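You operate a simulated robot arm through the tools that you are given. There is no shell and no other tool. Be economical: measure what you need, move in short steps, check, and stop when the job is done.

You are at the controls of a simulated robot arm. One attempt, no reset.

## Task
Put things in order on the top of the camera bench. At the end: the black camera light stands where the orange drink can stood; the orange drink can stands where the black small receiver stood; the black small receiver stands where the black filter (marked "ND 4") stood; the black filter from the top of the camera bench stands on top of the black flat case (pouch, marked "SUN HOOD"); whatever was shut is shut again. Leave all else as you found it, and nothing knocked over.
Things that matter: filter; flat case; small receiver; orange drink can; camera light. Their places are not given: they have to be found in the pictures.

Only the result counts: the job must be done as asked and must still hold three seconds after the hand-in. Knocking over, shifting, dropping, spilling or breaking anything else fails it.

## Robot
A 7-joint arm with a two-finger parallel gripper, fixed in place. Base frame: the origin is at the foot of the arm, x ahead of it, y to its left, z up; the work surface is at about z = 0. Readings come in mm, rad, newtons and seconds.
With the tool pointing down near the work surface it reaches from about 220 to 580 mm from the base axis. Its first joint turns from -1.152 to 1.152 rad. Payload 2.5 kg.
The tool frame sits at the grasp point between the pads (the TCP): z along the fingers, y along the line on which they close. The tips reach 23 mm beyond it. Largest opening 94 mm; finger width 38, thickness 10; the body of the gripper, 54 by 96 mm, starts 39 mm behind the TCP.
Orientation is that of the tool frame in the base frame, as a unit quaternion [x, y, z, w]. With the fingers straight down and closing along the base's y, the tool's x points along the base's -x, its y along +y and its z along -z.

## Interface
- The arm moves only by the tool nudge_tool. Its argument "moves" is a list of rows, each an object (a shift or turn left out is 0, a gripper value left out holds the last) with "fingers": the gripper command, from -1 (shut) to 1 (fully open), values between in proportion; "dp": the shift along the tool's x, y, z in cm, a list of three; "turn": the turn, a rotation vector about the tool's x, y, z in rad, a list of three. In form: [{"fingers": fingers, "dp": [x, y, z], "turn": [wx, wy, wz]}, ...]. A call has 1 to 10 rows; each row shifts and turns the commanded pose from where the row before left it, along the tool's axes as they then stand. A row lasts 0.2 s, in which the tool goes at most 50 mm and 0.15 rad; a call with a longer step from one row to the next is refused whole, and so is a gripper value outside its range. A pose out of reach is approached as far as the arm can. The call stops where the force on the tool passes 40 N (or 10 N more than at its start, if that is more) or the arm is blocked; 0.2 s more then pass. The fingers move at their own pace (about 108 mm/s each) and stop on an object; they squeeze with about 24 N. The grip force told is the motor's: it shows also when the fingers shut on nothing. Time passes only in rows, and 0.2 s behind the last, so rows that do not move let the fingers close. It gives the time, the measured TCP pose, the force on the tool (base axes), the opening and the grip force at its end, in the units of the frame above (readings bear some noise).
- Cameras (640 x 400 px; columns grow to the right, rows downward): "scene" is fixed at [129.7, -424.1, 529.4]; the picture's right is [0.71, -0.70, 0.00], its down [-0.49, -0.49, -0.72] and it looks along [0.51, 0.51, -0.69] (base axes); focal length 214 px, centre (320, 200). "wrist" rides on the gripper at [-39, 0, -44] in the tool frame; the picture's right is [0.00, -1.00, 0.00], its down [0.97, 0.00, -0.24] and it looks along [0.24, 0.00, 0.97] (tool axes); focal length 218 px, centre (320, 200).
- snapshot(camera): a new picture of that camera. The clock stands still meanwhile.
- point_at(camera, pixels): for up to 12 pixels [column, row] of the newest picture of that camera ("zoom" is the newest enlarged one), the place [x, y, z] in the base frame of the surface seen there, good to about 3 mm. The clock stands still meanwhile.
- close_up(camera, box): a new picture of the part [left, top, right, bottom] of that camera's present view, enlarged. The clock stands still meanwhile.
- close_job(): hands the job in; it is judged then, once.

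Go step by step. Measure first, check grasps and placings, and put right what went wrong. The budget is 80 turns and 46 pictures, counting those below and the enlarged ones. Unless the task says otherwise, let go and move clear before handing in, and close with one line.

The tools are called after "Emit:" as a command line: name --argument value ..., lists and objects as JSON in quotes. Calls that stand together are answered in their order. nudge_tool: Moves the arm, as the interface text tells. Its arguments: {"type":"object","properties":{"moves":{"type":"array","items":{"type":"object","properties":{"fingers":{"type":"number"},"dp":{"type":"array","items":{"type":"number"}},"turn":{"type":"array","items":{"type":"number"}}}}}},"required":["moves"]} The other tools are called the same way: snapshot (camera) takes a picture; point_at (camera, pixels) gives the place of the surface under pixels of a picture; close_up (camera, box) takes an enlarged picture of a part of a camera's view; close_job () hands the job in.

At the start:

```text
time: 0.0
position: [433.6, -80.2, 388.3]
orientation: [0.0, 1.0, 0.0, 0.0]
ft_force: [0.5, 0.2, 0.1]
gripper_width: 93.9
grasp_force: 0.1
```

scene: 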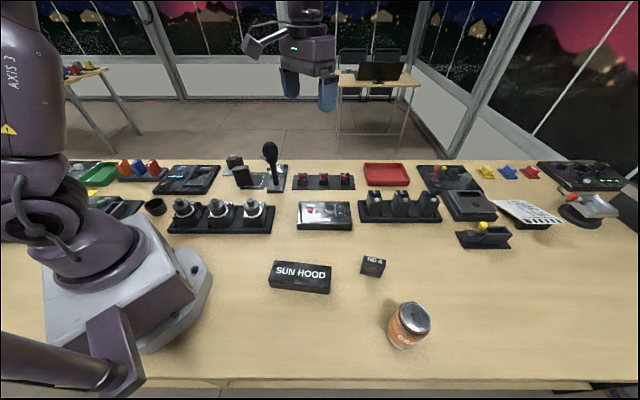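
wrist: 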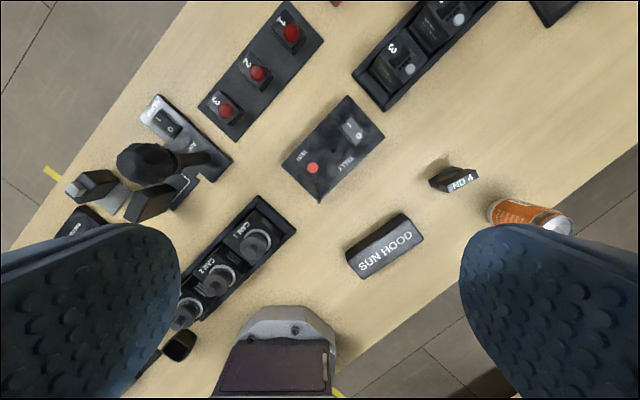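

The pictures show the filter "ND 4" (scene 373,265), the pouch (300,277) and the can (408,325). I still need to find the receiver and the camera light, so I'll enlarge the picture.

Emit:
close_up --camera "scene" --box '[60, 140, 300, 290]'

Emit:
close_up --camera "scene" --box '[340, 140, 640, 290]'

Emit:
close_up --camera "scene" --box '[250, 230, 450, 360]'

Emit:
point_at --camera "scene" --pixels '[[373, 258], [373, 270], [300, 272], [410, 313], [405, 335], [240, 175], [155, 206], [467, 200], [485, 232], [325, 215], [235, 160], [590, 205]]'

```text
2.67 times, centred on (180, 215) of scene
```

zoom: 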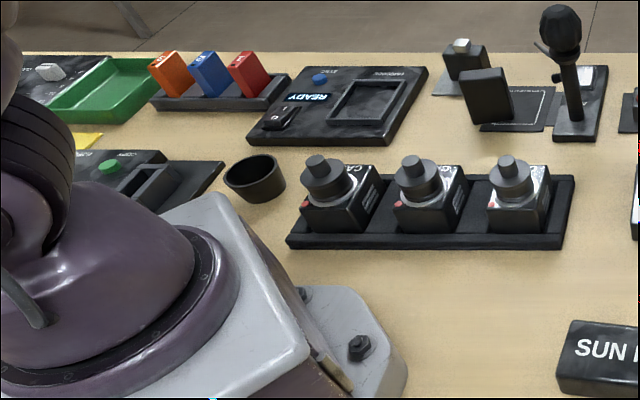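

```text
2.13 times, centred on (490, 215) of scene
```

zoom: 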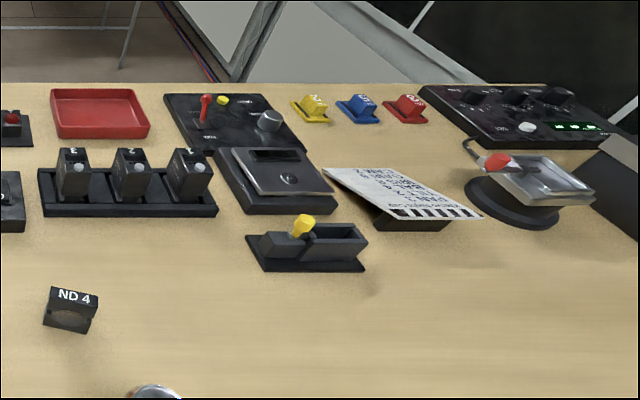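

```text
3.08 times, centred on (350, 295) of scene
```

zoom: 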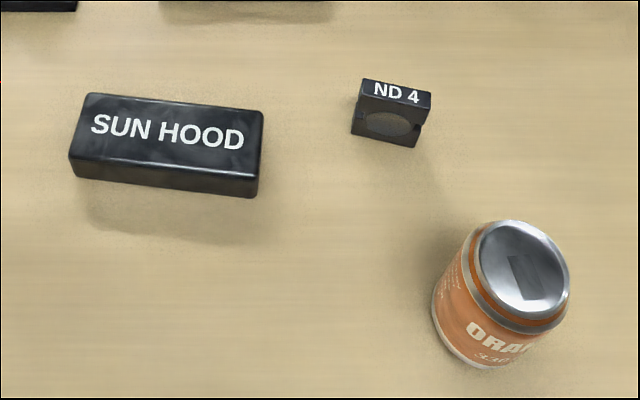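

```text
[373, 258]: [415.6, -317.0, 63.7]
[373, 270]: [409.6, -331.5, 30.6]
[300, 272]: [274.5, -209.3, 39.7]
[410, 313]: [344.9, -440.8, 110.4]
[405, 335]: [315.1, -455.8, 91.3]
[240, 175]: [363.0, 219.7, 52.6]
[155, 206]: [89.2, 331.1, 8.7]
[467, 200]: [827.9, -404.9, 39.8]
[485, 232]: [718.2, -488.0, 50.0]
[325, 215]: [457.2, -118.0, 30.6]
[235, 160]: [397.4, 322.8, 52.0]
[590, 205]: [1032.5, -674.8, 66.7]
```

The likely receiver and camera light are around scene (235-250,160-185), so I'll look closer there.

Emit:
close_up --camera "scene" --box '[210, 140, 300, 196]'

Emit:
close_up --camera "wrist" --box '[40, 80, 240, 240]'

```text
7.11 times, centred on (255, 168) of scene
```

zoom: 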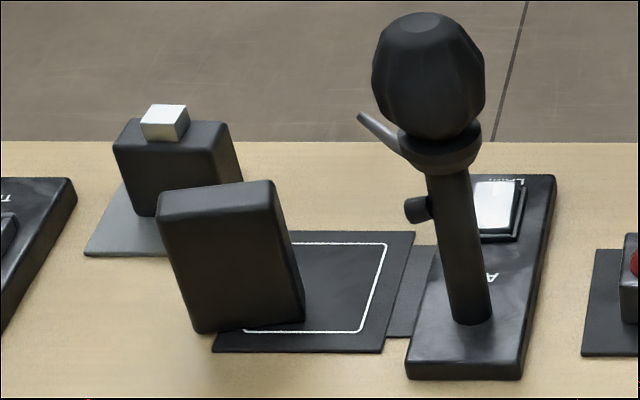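

```text
2.50 times, centred on (140, 160) of wrist
```

zoom: 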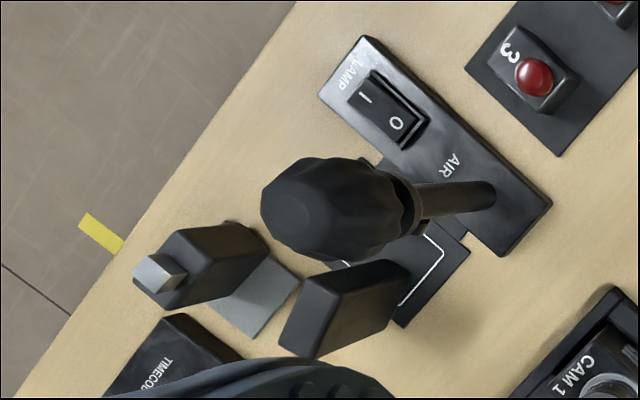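

Two tall black boxes stand at about (363,220) and (397,323), but their far faces are hidden. I'll move the wrist camera to the far side to tell them apart.

Emit:
nudge_tool --moves '[{"dp": [0, 5, 0]}, {"dp": [0, 5, 0]}, {"dp": [0, 5, 0]}, {"dp": [0, 5, 0]}, {"dp": [0, 5, 0]}, {"dp": [0, 5, 0]}, {"dp": [0, 5, 0]}, {"dp": [0, 3, 0]}]'

Emit:
nudge_tool --moves '[{"turn": [0, 0, -0.13]}, {"turn": [0, 0, -0.13]}, {"turn": [0, 0, -0.13]}, {"turn": [0, 0, -0.13]}, {"turn": [0, 0, -0.13]}, {"turn": [0, 0, -0.135]}]'

Emit:
snapshot --camera "wrist"

```text
time: 1.8
position: [432.4, 301.5, 384.0]
orientation: [0.0, 1.0, 0.0, 0.001]
ft_force: [-0.9, 0.7, 0.4]
gripper_width: 93.9
grasp_force: 0.1
```

```text
time: 3.2
position: [433.3, 299.8, 386.8]
orientation: [-0.384, 0.923, 0.0, 0.0]
ft_force: [0.2, 0.5, 0.5]
gripper_width: 94.1
grasp_force: 0.0
```

```text
38 pictures are left
```

wrist: 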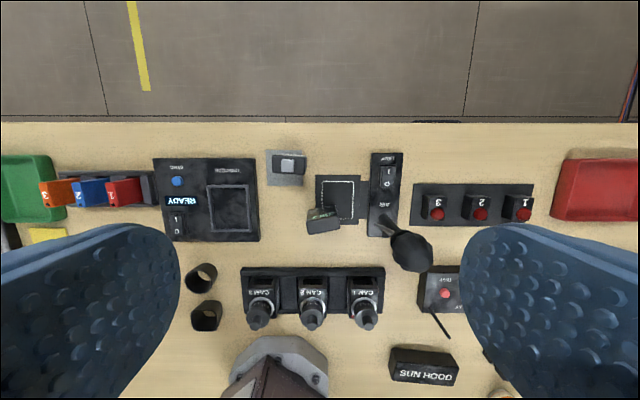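

The view is now square to the bench. I'll enlarge the two boxes at (288,165) and (325,215).

Emit:
close_up --camera "wrist" --box '[240, 130, 440, 255]'

Emit:
point_at --camera "wrist" --pixels '[[289, 165], [278, 165], [300, 178], [318, 220], [335, 222], [325, 230], [338, 195], [350, 185], [385, 210], [412, 250], [390, 160], [228, 210]]'

```text
3.20 times, centred on (340, 192) of wrist
```

zoom: 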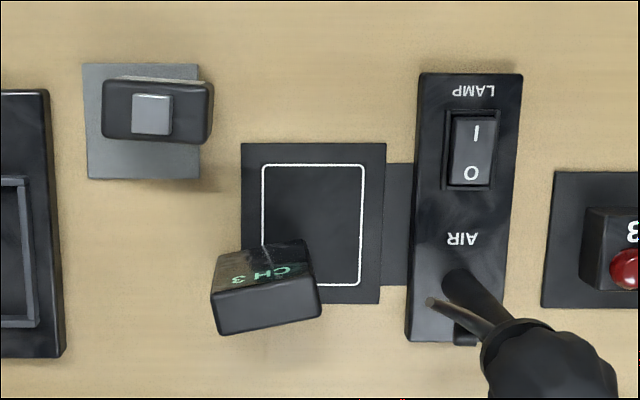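

```text
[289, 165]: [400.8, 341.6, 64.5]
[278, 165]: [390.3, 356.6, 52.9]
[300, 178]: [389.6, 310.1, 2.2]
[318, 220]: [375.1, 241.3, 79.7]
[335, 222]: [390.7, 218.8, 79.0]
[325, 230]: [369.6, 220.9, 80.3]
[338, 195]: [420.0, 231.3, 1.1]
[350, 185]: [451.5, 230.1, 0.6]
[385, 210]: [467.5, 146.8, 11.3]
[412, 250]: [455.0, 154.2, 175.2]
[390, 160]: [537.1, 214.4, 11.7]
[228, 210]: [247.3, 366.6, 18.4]
```

The box reading "CH 3" at wrist (325,215), about (377,226), is the receiver. The one with the shoe on top, about (397,345), is the camera light. I'll move over the filter, pouch and can and measure them.

Emit:
nudge_tool --moves '[{"dp": [3.55, -2.97, 0]}, {"dp": [3.55, -2.97, 0]}, {"dp": [3.55, -2.97, 0]}, {"dp": [3.55, -2.97, 0]}, {"dp": [3.55, -2.97, 0]}, {"dp": [3.55, -2.97, 0]}, {"dp": [3.55, -2.97, 0]}, {"dp": [3.55, -2.97, 0]}, {"dp": [3.55, -2.97, 0]}, {"dp": [3.55, -2.97, 0]}]'

Emit:
nudge_tool --moves '[{"dp": [3.55, -2.97, 0]}, {"dp": [3.55, -2.97, 0]}, {"dp": [3.5, -3, 0]}, {"dp": [0, 0, 0]}]'

Emit:
snapshot --camera "wrist"

```text
time: 5.4
position: [393.4, -163.0, 389.2]
orientation: [-0.382, 0.924, 0.001, 0.001]
ft_force: [-1.3, -0.8, 0.1]
gripper_width: 94.1
grasp_force: 0.0
```

```text
time: 6.4
position: [386.1, -301.7, 389.6]
orientation: [-0.383, 0.924, 0.001, 0.0]
ft_force: [0.1, 0.3, 0.3]
gripper_width: 93.8
grasp_force: 0.1
```

```text
36 pictures are left
```

wrist: 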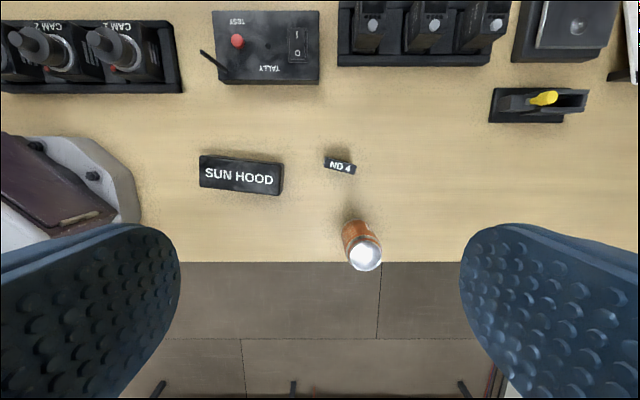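

I have the pouch, filter and can in view. I'll enlarge and measure.

Emit:
close_up --camera "wrist" --box '[190, 140, 400, 275]'

```text
2.96 times, centred on (295, 208) of wrist
```

zoom: 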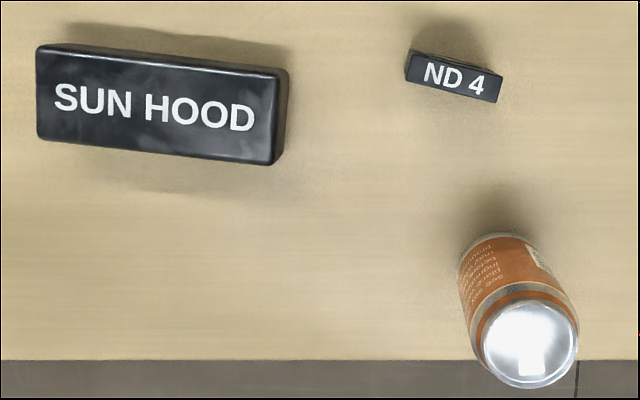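

Emit:
point_at --camera "zoom" --pixels '[[421, 53], [413, 76], [501, 75], [494, 99], [456, 78], [42, 52], [44, 134], [277, 78], [268, 158], [160, 105], [530, 344], [490, 236]]'

Emit:
point_at --camera "zoom" --pixels '[[530, 308], [530, 382], [484, 344], [574, 344], [300, 200], [350, 100], [468, 320], [575, 300]]'

```text
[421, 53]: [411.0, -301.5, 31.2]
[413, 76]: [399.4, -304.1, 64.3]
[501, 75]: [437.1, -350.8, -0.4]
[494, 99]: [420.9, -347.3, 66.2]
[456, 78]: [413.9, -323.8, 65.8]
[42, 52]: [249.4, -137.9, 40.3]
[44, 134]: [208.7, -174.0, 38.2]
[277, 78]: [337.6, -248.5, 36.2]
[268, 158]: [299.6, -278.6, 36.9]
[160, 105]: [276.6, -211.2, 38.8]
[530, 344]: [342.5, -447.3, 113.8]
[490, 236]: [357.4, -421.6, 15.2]
```

```text
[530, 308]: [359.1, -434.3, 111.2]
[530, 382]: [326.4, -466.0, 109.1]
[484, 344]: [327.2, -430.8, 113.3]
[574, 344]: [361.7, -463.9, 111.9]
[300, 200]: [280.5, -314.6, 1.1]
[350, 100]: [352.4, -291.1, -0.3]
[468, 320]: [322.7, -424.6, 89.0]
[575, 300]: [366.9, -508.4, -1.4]
```

Measured: filter top centre (414,-324,66), about 48 by 16 mm with its long side at about -62°. Pouch top centre (274,-210), z 38.5, axis about -51°. Can axis (344,-449), height 113. I'll turn the tool so the fingers close across the filter's thickness.

Emit:
nudge_tool --moves '[{"turn": [0, 0, 0.144]}, {"turn": [0, 0, 0.144]}, {"turn": [0, 0, 0.144]}, {"turn": [0, 0, 0.144]}, {"turn": [0, 0, 0.144]}, {"turn": [0, 0, 0.144]}, {"turn": [0, 0, 0.144]}, {"turn": [0, 0, 0.144]}, {"turn": [0, 0, 0.144]}, {"turn": [0, 0, 0.144]}]'

Emit:
nudge_tool --moves '[{"turn": [0, 0, 0.143]}, {"turn": [0, 0, 0.143]}, {"turn": [0, 0, 0.142]}, {"dp": [-1.6, 0.7, 4.5]}, {"dp": [-1.6, 0.7, 4.5]}, {"dp": [0, 0, 4.5]}, {"dp": [0, 0, 4.5], "fingers": 0.2}, {"dp": [0, 0, 4], "fingers": 0.2}, {"dp": [0, 0, 0]}]'

Emit:
snapshot --camera "wrist"

```text
time: 8.6
position: [380.5, -298.4, 387.8]
orientation: [0.323, 0.946, 0.0, 0.0]
ft_force: [0.1, -0.3, 0.6]
gripper_width: 94.1
grasp_force: 0.2
```

```text
time: 10.6
position: [406.0, -321.4, 168.4]
orientation: [0.516, 0.856, -0.001, 0.0]
ft_force: [0.7, -0.3, 0.8]
gripper_width: 56.5
grasp_force: 0.1
```

```text
34 pictures are left
```

wrist: 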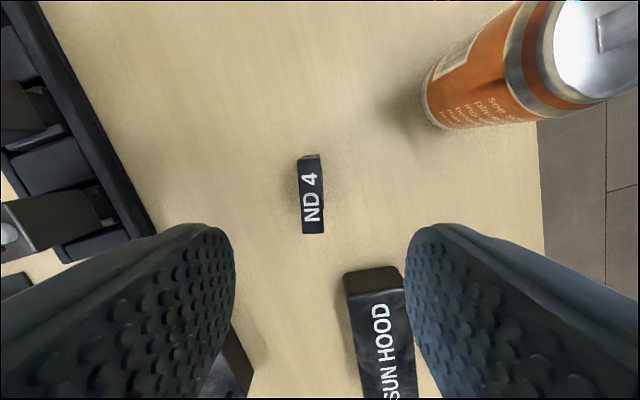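

The filter sits at wrist (312,200), nearly aligned with the tool. I'll measure its top.

Emit:
point_at --camera "wrist" --pixels '[[302, 176], [319, 176], [305, 230], [322, 230], [312, 195], [311, 215], [306, 200], [318, 200], [300, 165], [318, 165]]'

```text
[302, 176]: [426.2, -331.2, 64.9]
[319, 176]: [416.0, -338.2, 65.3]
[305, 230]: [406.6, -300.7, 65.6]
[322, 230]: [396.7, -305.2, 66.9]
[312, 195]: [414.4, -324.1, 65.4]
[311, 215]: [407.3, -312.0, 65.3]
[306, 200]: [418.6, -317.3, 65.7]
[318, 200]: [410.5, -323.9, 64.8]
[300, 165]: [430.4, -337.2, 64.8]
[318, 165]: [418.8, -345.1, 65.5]
```

The filter's centre is (413.5,-323) and its long side is at -58.5°. I'll align and go down, first halfway.

Emit:
nudge_tool --moves '[{"turn": [0, 0, -0.063]}, {"dp": [-0.53, 0.56, 0]}, {"dp": [0, 0, 3]}, {"dp": [0, 0, 3]}, {"dp": [0, 0, 0]}]'

Emit:
snapshot --camera "wrist"

```text
time: 11.8
position: [415.0, -322.9, 108.0]
orientation: [0.488, 0.873, -0.001, 0.0]
ft_force: [0.2, -0.7, -0.1]
gripper_width: 56.4
grasp_force: 0.0
```

```text
33 pictures are left
```

wrist: 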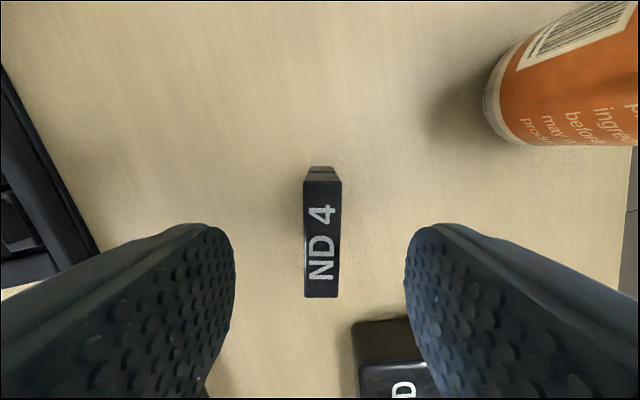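

The filter is centred between the fingers at (321,240) and aligned. I'll go down and close.

Emit:
nudge_tool --moves '[{"dp": [0, 0, 3.3]}, {"dp": [0, 0, 3.3]}, {"dp": [0, 0, 0]}, {"fingers": -0.2}, {"fingers": -1}, {"fingers": -1}, {"fingers": -1}]'

```text
time: 13.4
position: [414.4, -323.1, 42.9]
orientation: [0.488, 0.873, 0.0, 0.0]
ft_force: [0.2, 0.7, 0.4]
gripper_width: 15.5
grasp_force: 24.3
```

The grip is firm at 15.5 mm. I'll lift, carry it over the pouch and check.

Emit:
nudge_tool --moves '[{"dp": [0, 0, -3]}, {"dp": [0, 0, -4]}, {"dp": [0, 0, -3]}, {"turn": [0, 0, -0.14]}, {"dp": [4.4, -0.9, 0]}, {"dp": [4.4, -0.9, 0]}, {"dp": [4.4, -0.9, 0]}, {"dp": [4.4, -0.9, 0]}, {"dp": [0, 0, 3]}, {"dp": [0, 0, 0]}]'

Emit:
snapshot --camera "wrist"

Emit:
close_up --camera "scene" --box '[230, 190, 390, 310]'

```text
time: 15.6
position: [276.9, -206.4, 110.8]
orientation: [0.426, 0.905, 0.0, 0.0]
ft_force: [0.7, -0.3, -0.1]
gripper_width: 15.6
grasp_force: 24.1
```

```text
32 pictures are left
```

wrist: 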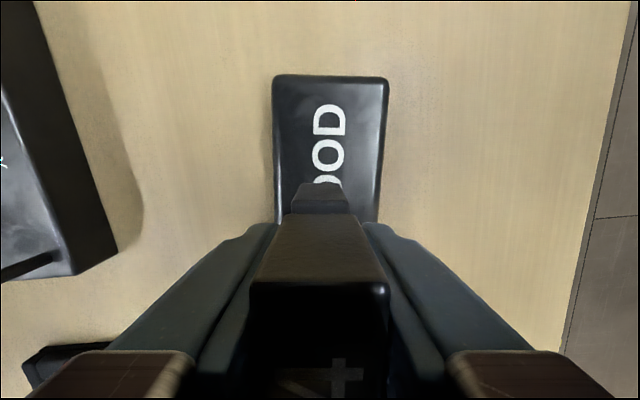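

```text
3.33 times, centred on (310, 250) of scene
```

zoom: 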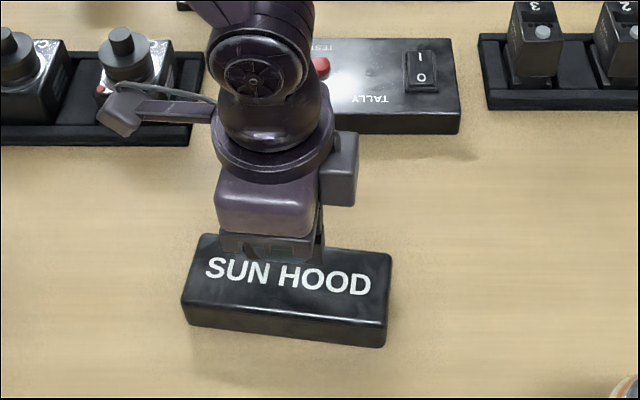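

The pouch's centre line is at column 330, so I need about 4.5 mm along -y. I'll correct that and lower.

Emit:
nudge_tool --moves '[{"dp": [-0.08, -0.45, 0]}, {"dp": [0, 0, 1.5]}, {"dp": [0, 0, 1.2]}, {"dp": [0, 0, 0]}]'

Emit:
nudge_tool --moves '[{"dp": [0, 0, 0.1]}, {"dp": [0, 0, 0.1]}, {"dp": [0, 0, 0]}]'

```text
time: 16.6
position: [272.6, -212.1, 84.1]
orientation: [0.426, 0.905, 0.0, -0.001]
ft_force: [-0.2, 0.6, -0.8]
gripper_width: 15.6
grasp_force: 23.9
```

```text
time: 17.4
position: [272.5, -212.7, 83.1]
orientation: [0.425, 0.905, 0.0, 0.0]
ft_force: [-0.6, 0.3, -0.9]
gripper_width: 15.7
grasp_force: 24.0
```

Emit:
nudge_tool --moves '[{"dp": [0, 0, 0.1]}, {"dp": [0, 0, 0]}]'

Emit:
close_up --camera "scene" --box '[260, 235, 340, 300]'

```text
time: 18.0
position: [271.7, -213.2, 81.9]
orientation: [0.426, 0.905, 0.0, 0.0]
ft_force: [-2.9, 3.0, 10.8]
gripper_width: 15.5
grasp_force: 24.0
```

```text
6.15 times, centred on (300, 268) of scene
```

zoom: 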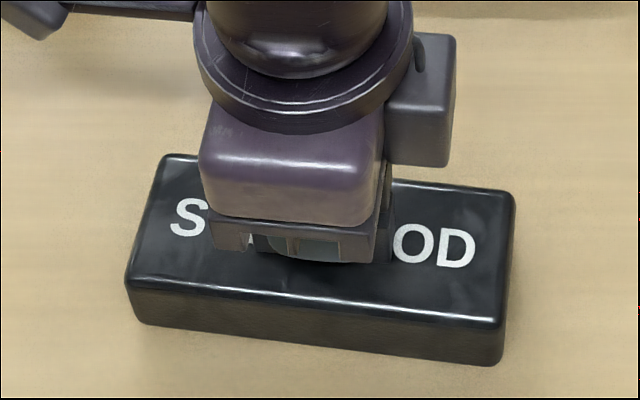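

The force reads 10.8 N, so the filter is resting on the pouch. I'll release and lift.

Emit:
nudge_tool --moves '[{"dp": [0, 0, -0.05], "fingers": -0.5}, {"fingers": -0.3}, {"fingers": 0}, {"dp": [0, 0, -2]}, {"dp": [0, 0, -4]}, {"dp": [0, 0, -5]}, {"dp": [0, 0, -5]}, {"dp": [0, 0, -3]}, {"dp": [0, 0, 0], "fingers": 1}]'

Emit:
snapshot --camera "wrist"

```text
time: 20.0
position: [273.6, -212.3, 272.2]
orientation: [0.426, 0.905, 0.0, 0.0]
ft_force: [-0.2, -0.6, -0.2]
gripper_width: 93.8
grasp_force: 0.2
```

```text
29 pictures are left
```

wrist: 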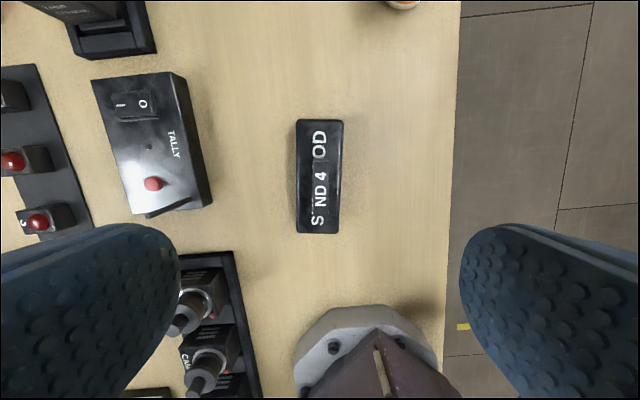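

The filter is standing on the pouch, at (320,190). Next I'll go over the receiver.

Emit:
nudge_tool --moves '[{"dp": [0, 0, -4]}, {"dp": [2.9, 3.8, 0]}, {"dp": [3.05, 4, 0]}, {"dp": [3.05, 4, 0]}, {"dp": [3.05, 4, 0]}, {"dp": [3.05, 4, 0]}, {"dp": [3.05, 4, 0]}, {"dp": [3.05, 4, 0]}, {"dp": [3.1, 4, 0]}, {"dp": [3.1, 4.1, 0]}]'

Emit:
nudge_tool --moves '[{"turn": [0, 0, -0.12]}, {"turn": [0, 0, -0.12]}, {"dp": [0, 0, 0]}]'

Emit:
snapshot --camera "wrist"

```text
refused: row 3 steps farther than a row can; nothing moved
```

```text
time: 20.8
position: [274.7, -213.0, 272.4]
orientation: [0.314, 0.949, -0.001, 0.0]
ft_force: [-0.7, 0.3, -0.3]
gripper_width: 94.0
grasp_force: 0.0
```

```text
28 pictures are left
```

wrist: 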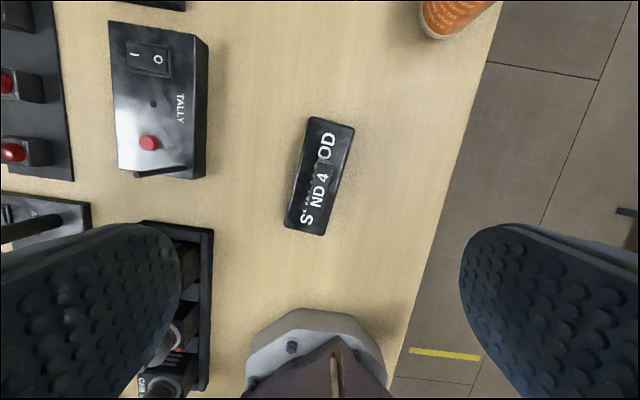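

The first call was refused for step size and only the turn was done. I'll move in shorter steps.

Emit:
nudge_tool --moves '[{"dp": [0, 0, -4]}, {"dp": [2, 4.5, 0]}, {"dp": [2, 4.5, 0]}, {"dp": [2, 4.5, 0]}, {"dp": [2, 4.5, 0]}, {"dp": [2, 4.5, 0]}, {"dp": [2, 4.5, 0]}, {"dp": [2, 4.5, 0]}, {"dp": [2, 4.5, 0]}, {"dp": [2, 4.5, 0]}]'

Emit:
nudge_tool --moves '[{"dp": [0, 1, 1]}, {"dp": [0, 0, 0]}]'

Emit:
snapshot --camera "wrist"

```text
time: 23.0
position: [370.2, 219.2, 311.9]
orientation: [0.315, 0.949, 0.0, 0.0]
ft_force: [1.0, -0.3, -0.2]
gripper_width: 94.0
grasp_force: 0.1
```

```text
time: 23.6
position: [375.6, 226.1, 300.7]
orientation: [0.313, 0.95, 0.0, -0.001]
ft_force: [0.1, -0.4, 0.2]
gripper_width: 94.1
grasp_force: 0.2
```

```text
27 pictures are left
```

wrist: 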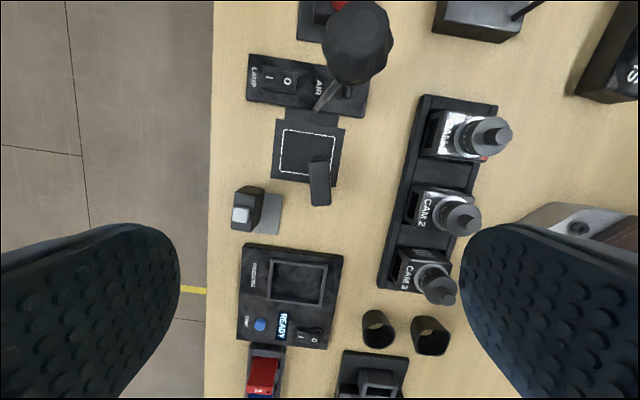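

The receiver top is at (320,183) and the light at (248,208). I'll enlarge them to measure.

Emit:
close_up --camera "wrist" --box '[220, 110, 380, 240]'

```text
3.08 times, centred on (300, 175) of wrist
```

zoom: 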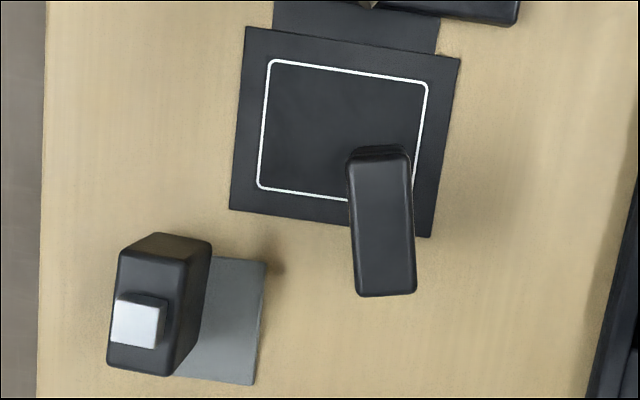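

Emit:
point_at --camera "zoom" --pixels '[[355, 165], [405, 165], [362, 288], [411, 288], [383, 225], [120, 250], [180, 262], [110, 368], [165, 372], [135, 325], [235, 30], [430, 235]]'

Emit:
point_at --camera "zoom" --pixels '[[145, 275], [205, 240], [180, 370], [250, 380], [262, 262], [155, 236], [200, 290], [380, 150]]'

```text
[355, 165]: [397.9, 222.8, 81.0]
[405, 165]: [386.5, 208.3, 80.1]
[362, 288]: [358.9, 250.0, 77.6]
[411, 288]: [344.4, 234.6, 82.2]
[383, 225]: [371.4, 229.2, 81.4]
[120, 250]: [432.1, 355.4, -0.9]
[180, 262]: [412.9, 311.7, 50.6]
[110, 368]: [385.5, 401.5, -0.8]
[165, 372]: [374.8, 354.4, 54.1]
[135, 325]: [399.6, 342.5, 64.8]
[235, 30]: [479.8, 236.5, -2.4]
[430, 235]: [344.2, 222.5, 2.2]
```

```text
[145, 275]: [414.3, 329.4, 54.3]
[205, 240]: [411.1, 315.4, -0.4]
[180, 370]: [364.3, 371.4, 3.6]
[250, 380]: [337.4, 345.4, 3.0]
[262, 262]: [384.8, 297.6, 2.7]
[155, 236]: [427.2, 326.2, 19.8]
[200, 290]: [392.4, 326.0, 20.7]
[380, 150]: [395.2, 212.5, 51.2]
```

The receiver's centre is (372,229), its top is at z 81, and its long axis is at 146.5°. I'll align and go down partway.

Emit:
nudge_tool --moves '[{"turn": [0, 0, -0.056], "fingers": 0.2}, {"dp": [0.46, 0.03, 4]}, {"dp": [0, 0, 4.5]}, {"dp": [0, 0, 4.5]}, {"dp": [0, 0, 3.5]}, {"dp": [0, 0, 0]}]'

Emit:
snapshot --camera "wrist"

```text
time: 25.0
position: [369.0, 230.1, 141.0]
orientation: [0.288, 0.958, 0.0, 0.0]
ft_force: [0.6, 1.0, 0.5]
gripper_width: 56.1
grasp_force: 0.1
```

```text
25 pictures are left
```

wrist: 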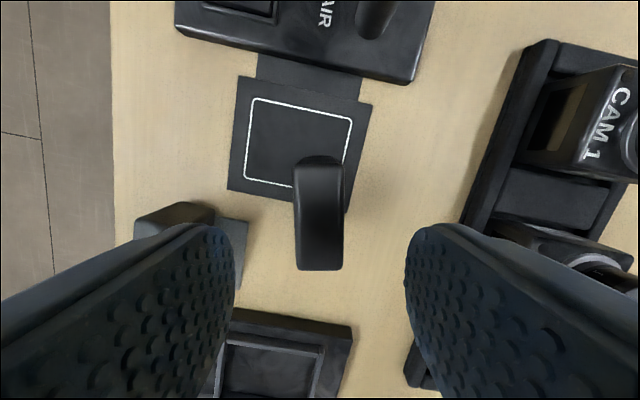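

The receiver is centred at column 320 and the light is clear of the fingers. I'll go down and grip.

Emit:
nudge_tool --moves '[{"dp": [-0.25, 0, 4.5]}, {"dp": [0, 0, 4.5]}, {"dp": [0, 0, 0.3]}, {"fingers": -0.2}, {"fingers": -1}, {"fingers": -1}, {"fingers": -1}]'

```text
time: 26.6
position: [371.3, 227.5, 41.2]
orientation: [0.288, 0.958, 0.0, 0.0]
ft_force: [0.7, -0.5, 0.3]
gripper_width: 26.0
grasp_force: 23.7
```

It is gripped at 26 mm. I'll lift high and carry it to the filter's old place.

Emit:
nudge_tool --moves '[{"dp": [0, 0, -2]}, {"dp": [0, 0, -4]}, {"dp": [0, 0, -4.7]}, {"dp": [0, 0, -4.7]}, {"dp": [0, 0, -4.7]}, {"dp": [0, 0, -4.7]}, {"dp": [0, 0, -4]}, {"dp": [0, 0, 0]}]'

Emit:
nudge_tool --moves '[{"dp": [-2.83, -3.63, 0]}, {"dp": [-2.83, -3.63, 0]}, {"dp": [-2.83, -3.63, 0]}, {"dp": [-2.83, -3.63, 0]}, {"dp": [-2.83, -3.63, 0]}, {"dp": [-2.83, -3.63, 0]}, {"dp": [-2.83, -3.63, 0]}, {"dp": [-2.83, -3.63, 0]}, {"dp": [-2.83, -3.63, 0]}, {"dp": [-2.83, -3.63, 0]}]'

Emit:
nudge_tool --moves '[{"dp": [-2.83, -3.63, 0]}, {"dp": [-2.83, -3.63, 0]}, {"dp": [0, 0, 0]}]'

```text
time: 28.4
position: [373.2, 227.4, 332.3]
orientation: [0.288, 0.958, 0.0, 0.001]
ft_force: [-0.2, -0.5, -0.6]
gripper_width: 25.5
grasp_force: 23.9
```

```text
time: 30.6
position: [411.2, -228.7, 332.6]
orientation: [0.287, 0.958, 0.0, -0.001]
ft_force: [-0.7, 1.0, -0.8]
gripper_width: 25.5
grasp_force: 23.8
```

```text
time: 31.4
position: [415.9, -323.0, 331.4]
orientation: [0.287, 0.958, 0.0, -0.001]
ft_force: [0.7, 0.7, -0.6]
gripper_width: 25.8
grasp_force: 24.5
```

I'm over the filter's old place at (416,-323). I'll lower to just above the surface.

Emit:
nudge_tool --moves '[{"dp": [0.15, -0.05, 4.7]}, {"dp": [0, 0, 4.7]}, {"dp": [0, 0, 4.7]}, {"dp": [0, 0, 4.7]}, {"dp": [0, 0, 4.7]}, {"dp": [0, 0, 3]}, {"dp": [0, 0, 1.5]}, {"dp": [0, 0, 0]}]'

Emit:
nudge_tool --moves '[{"dp": [0, 0, 0.2]}, {"dp": [0, 0, 0.1]}, {"dp": [0, 0, 0]}]'

```text
time: 33.2
position: [415.4, -321.8, 51.7]
orientation: [0.289, 0.957, 0.0, 0.001]
ft_force: [-0.3, -0.3, -1.1]
gripper_width: 26.1
grasp_force: 24.2
```

```text
time: 34.0
position: [415.6, -323.5, 49.4]
orientation: [0.288, 0.958, 0.0, 0.001]
ft_force: [-0.3, 0.3, -1.0]
gripper_width: 25.6
grasp_force: 24.1
```

Emit:
nudge_tool --moves '[{"dp": [0, 0, 0.2]}, {"dp": [0, 0, 0.2]}, {"dp": [0, 0, 0]}]'

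Emit:
close_up --camera "scene" --box '[320, 220, 420, 290]'

```text
time: 34.8
position: [413.9, -322.5, 44.9]
orientation: [0.288, 0.958, 0.0, 0.0]
ft_force: [-0.5, 1.0, -2.3]
gripper_width: 25.7
grasp_force: 23.9
```

```text
5.71 times, centred on (370, 255) of scene
```

zoom: 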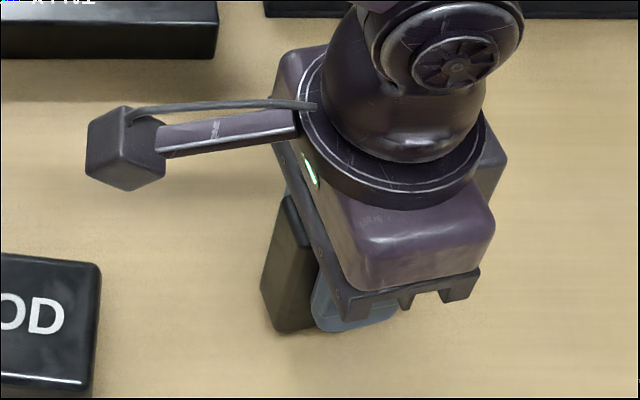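

Emit:
nudge_tool --moves '[{"dp": [0, 0, 0.1]}, {"dp": [0, 0, 0.1]}, {"dp": [0, 0, 0]}]'

```text
time: 35.6
position: [414.5, -322.2, 42.5]
orientation: [0.288, 0.958, 0.0, -0.001]
ft_force: [-0.3, 0.5, -1.8]
gripper_width: 25.6
grasp_force: 24.0
```

Emit:
nudge_tool --moves '[{"dp": [0, 0, 0.1]}, {"dp": [0, 0, 0]}]'

```text
time: 36.2
position: [416.5, -322.3, 41.9]
orientation: [0.287, 0.958, -0.001, 0.001]
ft_force: [0.2, 1.3, -0.9]
gripper_width: 25.7
grasp_force: 23.7
```

Emit:
nudge_tool --moves '[{"dp": [0, 0, 0.1]}, {"dp": [0, 0, 0]}]'

```text
time: 36.8
position: [417.2, -322.6, 40.7]
orientation: [0.288, 0.958, 0.0, 0.0]
ft_force: [0.7, -0.3, -1.2]
gripper_width: 25.9
grasp_force: 23.6
```

Emit:
nudge_tool --moves '[{"dp": [0, 0, 0.1]}, {"dp": [0, 0, 0]}]'

```text
time: 37.4
position: [415.2, -322.2, 39.6]
orientation: [0.287, 0.958, 0.001, -0.001]
ft_force: [0.4, -0.1, -1.0]
gripper_width: 26.0
grasp_force: 23.7
```

Emit:
nudge_tool --moves '[{"dp": [0, 0, 0.1]}, {"dp": [0, 0, 0]}]'

```text
time: 38.0
position: [417.1, -322.3, 39.5]
orientation: [0.287, 0.958, 0.0, 0.0]
ft_force: [-2.0, 0.3, 3.2]
gripper_width: 25.9
grasp_force: 23.5
```

The force turned upward to 3.2 N, so the receiver is on the surface. I'll release and lift.

Emit:
nudge_tool --moves '[{"fingers": -0.3}, {"fingers": 0}, {"fingers": 0.1}, {"dp": [0, 0, -2]}, {"dp": [0, 0, -4.5]}, {"dp": [0, 0, -4.5]}, {"dp": [0, 0, -4.5]}, {"dp": [0, 0, -4.5]}, {"dp": [0, 0, -4.5], "fingers": 1}, {"dp": [0, 0, 0]}]'

Emit:
snapshot --camera "wrist"

Emit:
snapshot --camera "scene"

```text
time: 40.2
position: [412.0, -323.4, 285.6]
orientation: [0.288, 0.958, 0.0, -0.001]
ft_force: [-0.5, -0.2, -0.3]
gripper_width: 94.0
grasp_force: 0.0
```

```text
23 pictures are left
```

wrist: 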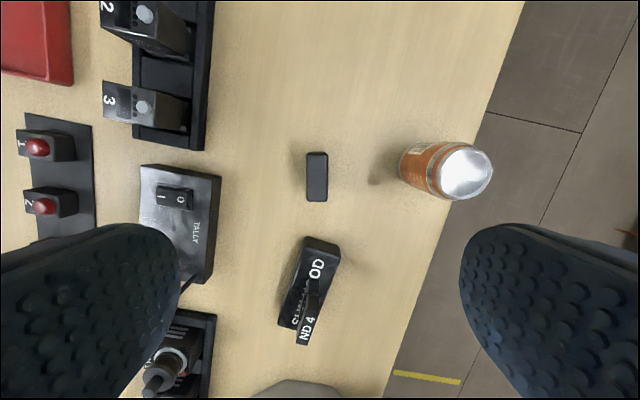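

```text
22 pictures are left
```

scene: 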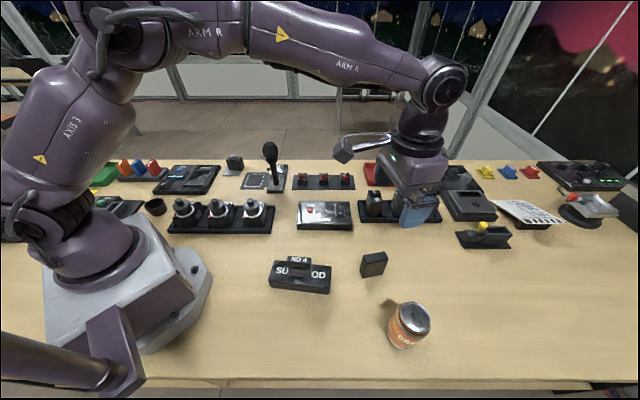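

The receiver stands in the filter's old place. Next is the can, so I'll move over it and look.

Emit:
nudge_tool --moves '[{"dp": [-0.4, -4.75, 0]}, {"dp": [-0.4, -4.75, 0]}, {"dp": [-0.4, -4.75, 0]}, {"dp": [0, 0, 3]}, {"dp": [0, 0, 0]}]'

Emit:
snapshot --camera "wrist"

```text
time: 41.4
position: [346.0, -448.0, 253.6]
orientation: [0.287, 0.958, 0.001, -0.001]
ft_force: [-0.7, 0.3, -0.3]
gripper_width: 94.0
grasp_force: 0.2
```

```text
21 pictures are left
```

wrist: 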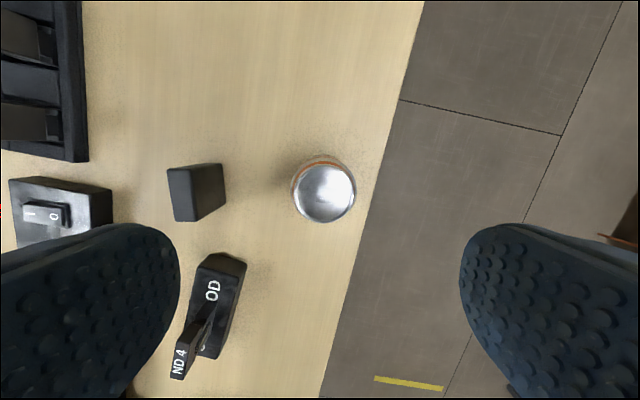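

Emit:
point_at --camera "wrist" --pixels '[[325, 168], [325, 218], [299, 193], [350, 193], [325, 193], [310, 175], [340, 175], [312, 213], [340, 213]]'

```text
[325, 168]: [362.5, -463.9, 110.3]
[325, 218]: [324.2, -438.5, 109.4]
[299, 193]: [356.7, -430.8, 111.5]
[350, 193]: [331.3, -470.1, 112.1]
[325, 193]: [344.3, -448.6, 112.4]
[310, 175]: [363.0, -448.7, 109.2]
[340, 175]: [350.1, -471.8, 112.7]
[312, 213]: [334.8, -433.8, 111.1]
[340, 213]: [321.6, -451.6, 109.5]
```

The can's centre is (343.7,-450.5). I'll shift 3.4 mm and go down.

Emit:
nudge_tool --moves '[{"dp": [0.05, -0.34, 4]}, {"dp": [0, 0, 4]}, {"dp": [0, 0, 4]}, {"dp": [0, 0, 3]}, {"dp": [0, 0, 2.2]}, {"dp": [0, 0, 0]}]'

Emit:
nudge_tool --moves '[{"fingers": 0.5}, {"fingers": 0}, {"fingers": -0.5}, {"fingers": -1}, {"fingers": -1}]'

```text
time: 42.8
position: [346.6, -450.2, 81.0]
orientation: [0.289, 0.957, 0.0, 0.0]
ft_force: [-0.8, 0.7, 1.2]
gripper_width: 94.2
grasp_force: 0.0
```

```text
time: 44.0
position: [347.5, -450.9, 80.4]
orientation: [0.287, 0.958, 0.0, -0.001]
ft_force: [-1.5, -1.1, 0.3]
gripper_width: 61.6
grasp_force: 24.5
```

The can is gripped at 61.6 mm. I'll lift it and carry it toward the receiver's old place.

Emit:
nudge_tool --moves '[{"dp": [0, 0, -2]}, {"dp": [0, 0, -4]}, {"dp": [0, 0, -4.5]}, {"dp": [0, 0, -4.5]}, {"dp": [0, 0, -4.5]}, {"dp": [0, 0, 0]}]'

Emit:
nudge_tool --moves '[{"dp": [2.36, 3.87, -0.8]}, {"dp": [2.36, 3.87, -0.8]}, {"dp": [2.36, 3.87, -0.8]}, {"dp": [2.36, 3.87, -0.8]}, {"dp": [2.36, 3.87, -0.8]}, {"dp": [2.36, 3.87, -0.8]}, {"dp": [2.36, 3.87, -0.8]}, {"dp": [2.36, 3.87, -0.4]}, {"dp": [2.36, 3.87, 0]}, {"dp": [2.36, 3.87, 0]}]'

Emit:
nudge_tool --moves '[{"dp": [2.36, 3.87, 0]}, {"dp": [2.36, 3.87, 0]}, {"dp": [2.36, 3.87, 0]}, {"dp": [2.36, 3.87, 0]}, {"dp": [0, 0, 0]}]'

Emit:
snapshot --camera "wrist"

Emit:
close_up --camera "scene" --box '[210, 130, 310, 196]'

```text
time: 45.4
position: [343.9, -449.2, 278.1]
orientation: [0.288, 0.958, 0.0, -0.001]
ft_force: [0.7, 0.0, -3.4]
gripper_width: 61.5
grasp_force: 24.1
```

```text
time: 47.6
position: [362.8, 0.9, 336.3]
orientation: [0.287, 0.958, 0.0, 0.0]
ft_force: [0.3, 0.1, -2.8]
gripper_width: 61.6
grasp_force: 24.1
```

```text
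time: 48.8
position: [372.3, 183.1, 336.9]
orientation: [0.289, 0.957, 0.0, 0.0]
ft_force: [0.0, 0.5, -3.2]
gripper_width: 61.4
grasp_force: 24.2
```

```text
20 pictures are left
```

wrist: 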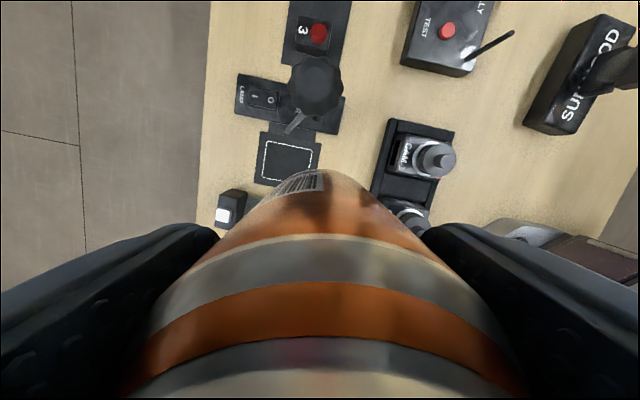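

```text
6.06 times, centred on (260, 163) of scene
```

zoom: 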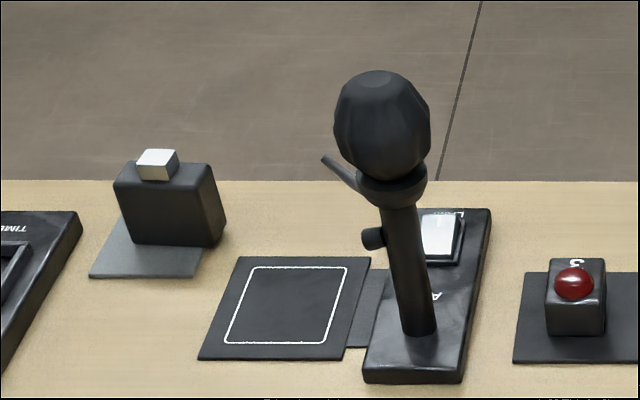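

The pad is empty now. I'll measure its corners to see what the can will rest on.

Emit:
point_at --camera "zoom" --pixels '[[205, 354], [340, 354], [240, 262], [365, 265], [190, 370], [250, 340], [225, 335], [280, 375]]'

```text
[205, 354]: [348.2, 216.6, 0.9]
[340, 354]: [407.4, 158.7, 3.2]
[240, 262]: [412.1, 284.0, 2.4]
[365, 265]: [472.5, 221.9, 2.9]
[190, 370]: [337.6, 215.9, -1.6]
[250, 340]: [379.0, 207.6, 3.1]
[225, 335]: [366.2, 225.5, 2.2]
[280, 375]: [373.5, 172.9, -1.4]
```

The pad is about 2-3 mm thick, and the receiver stood about 9 mm inside its left edge. I'll place the can at about (374,227) so its weight is over the pad.

Emit:
nudge_tool --moves '[{"dp": [2.1, 3.75, 0]}, {"dp": [0, 0, 4.5]}, {"dp": [0, 0, 4.5]}, {"dp": [0, 0, 4.5]}, {"dp": [0, 0, 4.5]}, {"dp": [0, 0, 4]}, {"dp": [0, 0, 2.5]}, {"dp": [0, 0, 0]}]'

Emit:
close_up --camera "scene" --box '[200, 120, 320, 200]'

```text
time: 50.6
position: [370.1, 227.9, 94.3]
orientation: [0.287, 0.958, 0.0, 0.0]
ft_force: [-0.5, -0.2, -3.0]
gripper_width: 61.5
grasp_force: 23.9
```

```text
5.00 times, centred on (260, 160) of scene
```

zoom: 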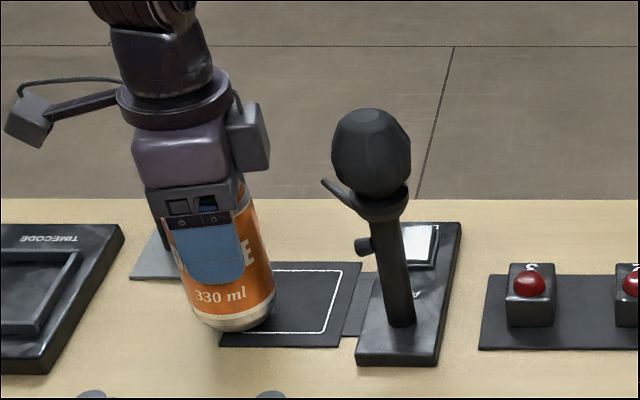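

The can is about 12 mm above the pad and clear of the microphone. I'll nudge it slightly onto the pad and lower.

Emit:
nudge_tool --moves '[{"dp": [-0.3, 0.08, 0.4]}, {"dp": [0, 0, 0.3]}, {"dp": [0, 0, 0.1]}, {"dp": [0, 0, 0]}]'

Emit:
nudge_tool --moves '[{"dp": [0, 0, 0.1]}, {"dp": [0, 0, 0]}]'

```text
time: 51.6
position: [374.7, 226.6, 83.4]
orientation: [0.287, 0.958, 0.0, 0.001]
ft_force: [0.3, 0.0, -4.1]
gripper_width: 61.5
grasp_force: 24.0
```

```text
time: 52.2
position: [373.3, 226.4, 84.1]
orientation: [0.288, 0.958, 0.0, 0.0]
ft_force: [0.0, -0.5, -3.7]
gripper_width: 61.6
grasp_force: 24.5
```

Emit:
nudge_tool --moves '[{"dp": [0, 0, 0.1]}, {"dp": [0, 0, 0]}]'

```text
time: 52.8
position: [374.5, 227.5, 81.4]
orientation: [0.287, 0.958, 0.0, 0.0]
ft_force: [-3.6, -2.0, 6.2]
gripper_width: 61.4
grasp_force: 24.2
```

The can has touched down at 6 N. I'll release and rise.

Emit:
nudge_tool --moves '[{"fingers": 0.5}, {"fingers": 0.8}, {"fingers": 0.8}, {"dp": [0, 0, -2]}, {"dp": [0, 0, -4]}, {"dp": [0, 0, -4.5]}, {"dp": [0, 0, -4.5]}, {"dp": [0, 0, -4.5]}, {"dp": [0, 0, -2]}, {"dp": [0, 0, 0]}]'

Emit:
snapshot --camera "wrist"

Emit:
close_up --camera "scene" --box '[200, 120, 320, 200]'

```text
time: 55.0
position: [370.9, 227.2, 298.6]
orientation: [0.287, 0.958, 0.0, 0.0]
ft_force: [0.0, 0.9, -0.2]
gripper_width: 84.6
grasp_force: 0.1
```

```text
17 pictures are left
```

wrist: 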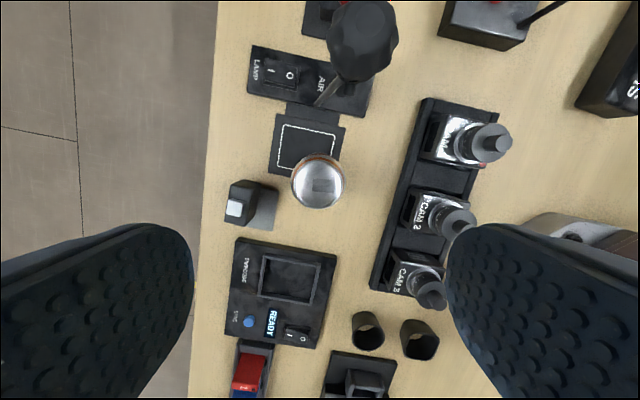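

```text
5.00 times, centred on (260, 160) of scene
```

zoom: 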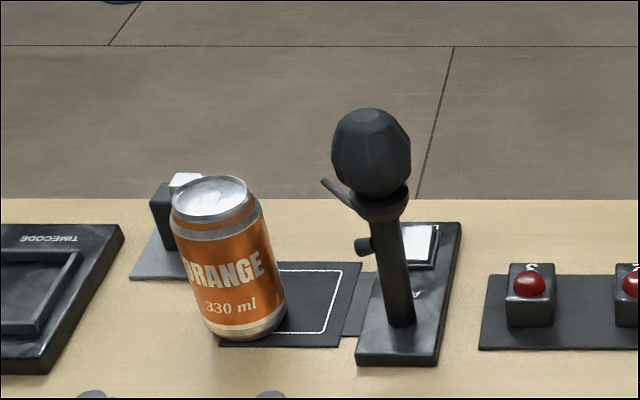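

The can stands on the pad. I'll check that its rim is level and measure the light.

Emit:
point_at --camera "wrist" --pixels '[[319, 163], [319, 203], [299, 184], [339, 184], [319, 184], [234, 208], [238, 184], [252, 190], [232, 220], [247, 222], [245, 205], [275, 205]]'

Emit:
nudge_tool --moves '[{"dp": [0, 4.5, 0], "fingers": 1}, {"dp": [0, 4.2, 0]}, {"dp": [3.5, 0, 0]}, {"dp": [0, 0, 0]}]'

Emit:
snapshot --camera "wrist"

```text
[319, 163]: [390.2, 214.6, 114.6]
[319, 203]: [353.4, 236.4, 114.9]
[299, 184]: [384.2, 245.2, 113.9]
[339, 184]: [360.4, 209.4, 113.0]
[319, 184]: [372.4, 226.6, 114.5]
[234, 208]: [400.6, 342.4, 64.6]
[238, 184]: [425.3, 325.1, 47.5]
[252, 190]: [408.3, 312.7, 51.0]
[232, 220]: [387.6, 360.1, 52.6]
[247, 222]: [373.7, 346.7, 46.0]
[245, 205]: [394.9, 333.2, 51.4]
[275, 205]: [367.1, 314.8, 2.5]
```

```text
time: 56.0
position: [394.6, 319.3, 295.1]
orientation: [0.287, 0.958, 0.0, 0.0]
ft_force: [0.5, 0.1, 0.6]
gripper_width: 94.2
grasp_force: 0.0
```

```text
15 pictures are left
```

wrist: 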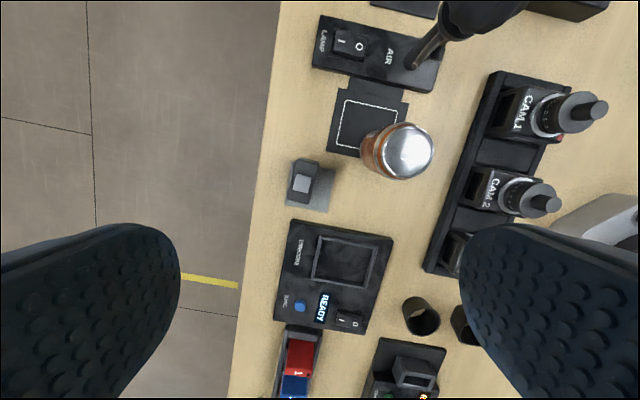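

The can rim is level at z 114. Next I'll enlarge the light at (302,183).

Emit:
close_up --camera "wrist" --box '[265, 145, 345, 215]'

```text
5.71 times, centred on (305, 180) of wrist
```

zoom: 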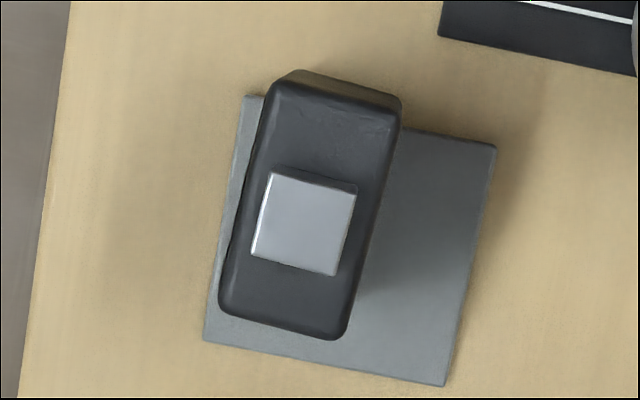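

Emit:
point_at --camera "zoom" --pixels '[[280, 98], [388, 118], [230, 300], [338, 325], [305, 225], [268, 180], [352, 200], [255, 255], [338, 270], [320, 140], [290, 295], [420, 250]]'

```text
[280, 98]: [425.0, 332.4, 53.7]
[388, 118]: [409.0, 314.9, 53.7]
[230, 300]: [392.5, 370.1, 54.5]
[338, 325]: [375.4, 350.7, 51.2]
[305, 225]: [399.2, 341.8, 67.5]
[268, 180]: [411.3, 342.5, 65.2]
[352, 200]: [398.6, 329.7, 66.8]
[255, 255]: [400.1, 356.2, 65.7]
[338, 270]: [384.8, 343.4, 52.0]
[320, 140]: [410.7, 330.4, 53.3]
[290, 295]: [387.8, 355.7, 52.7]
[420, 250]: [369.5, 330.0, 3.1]
```

The light's body centre is (400.5,342), its axis is at 132.4°, the body top is at z 54 and the shoe top at 66. I'll align and go down partway.

Emit:
nudge_tool --moves '[{"turn": [0, 0, 0.123], "fingers": 0.3}, {"turn": [0, 0, 0.123]}, {"dp": [1.28, 1.97, 0]}, {"dp": [0, 0, 4.5]}, {"dp": [0, 0, 4.5]}, {"dp": [0, 0, 4.5]}, {"dp": [0, 0, 3.5]}, {"dp": [0, 0, 0]}]'

Emit:
snapshot --camera "wrist"

```text
time: 57.8
position: [399.0, 339.7, 127.5]
orientation: [0.402, 0.916, 0.0, 0.0]
ft_force: [0.0, -0.4, -0.2]
gripper_width: 61.0
grasp_force: 0.0
```

```text
13 pictures are left
```

wrist: 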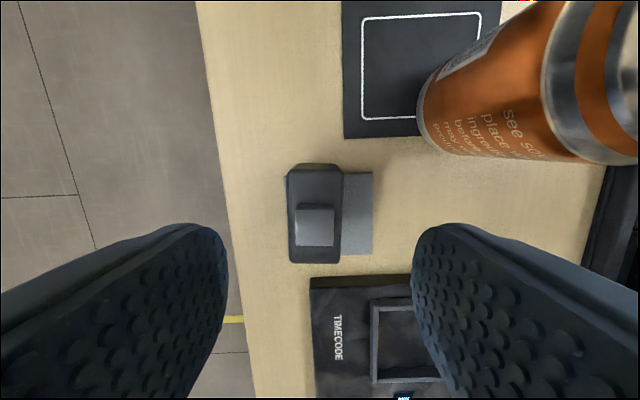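

The light is centred along x but sits about 2.5 mm to +y (column 315). I'll correct, go down to z 35 and grip.

Emit:
nudge_tool --moves '[{"dp": [0, 0.25, 3]}, {"dp": [0, 0, 3]}, {"dp": [0, 0, 2]}, {"dp": [0, 0, 1.2]}, {"dp": [0, 0, 0]}, {"fingers": -0.2}, {"fingers": -1}, {"fingers": -1}, {"fingers": -1}]'

```text
time: 59.8
position: [398.9, 341.9, 34.8]
orientation: [0.403, 0.915, 0.001, 0.0]
ft_force: [0.8, 0.6, -0.5]
gripper_width: 31.9
grasp_force: 24.4
```

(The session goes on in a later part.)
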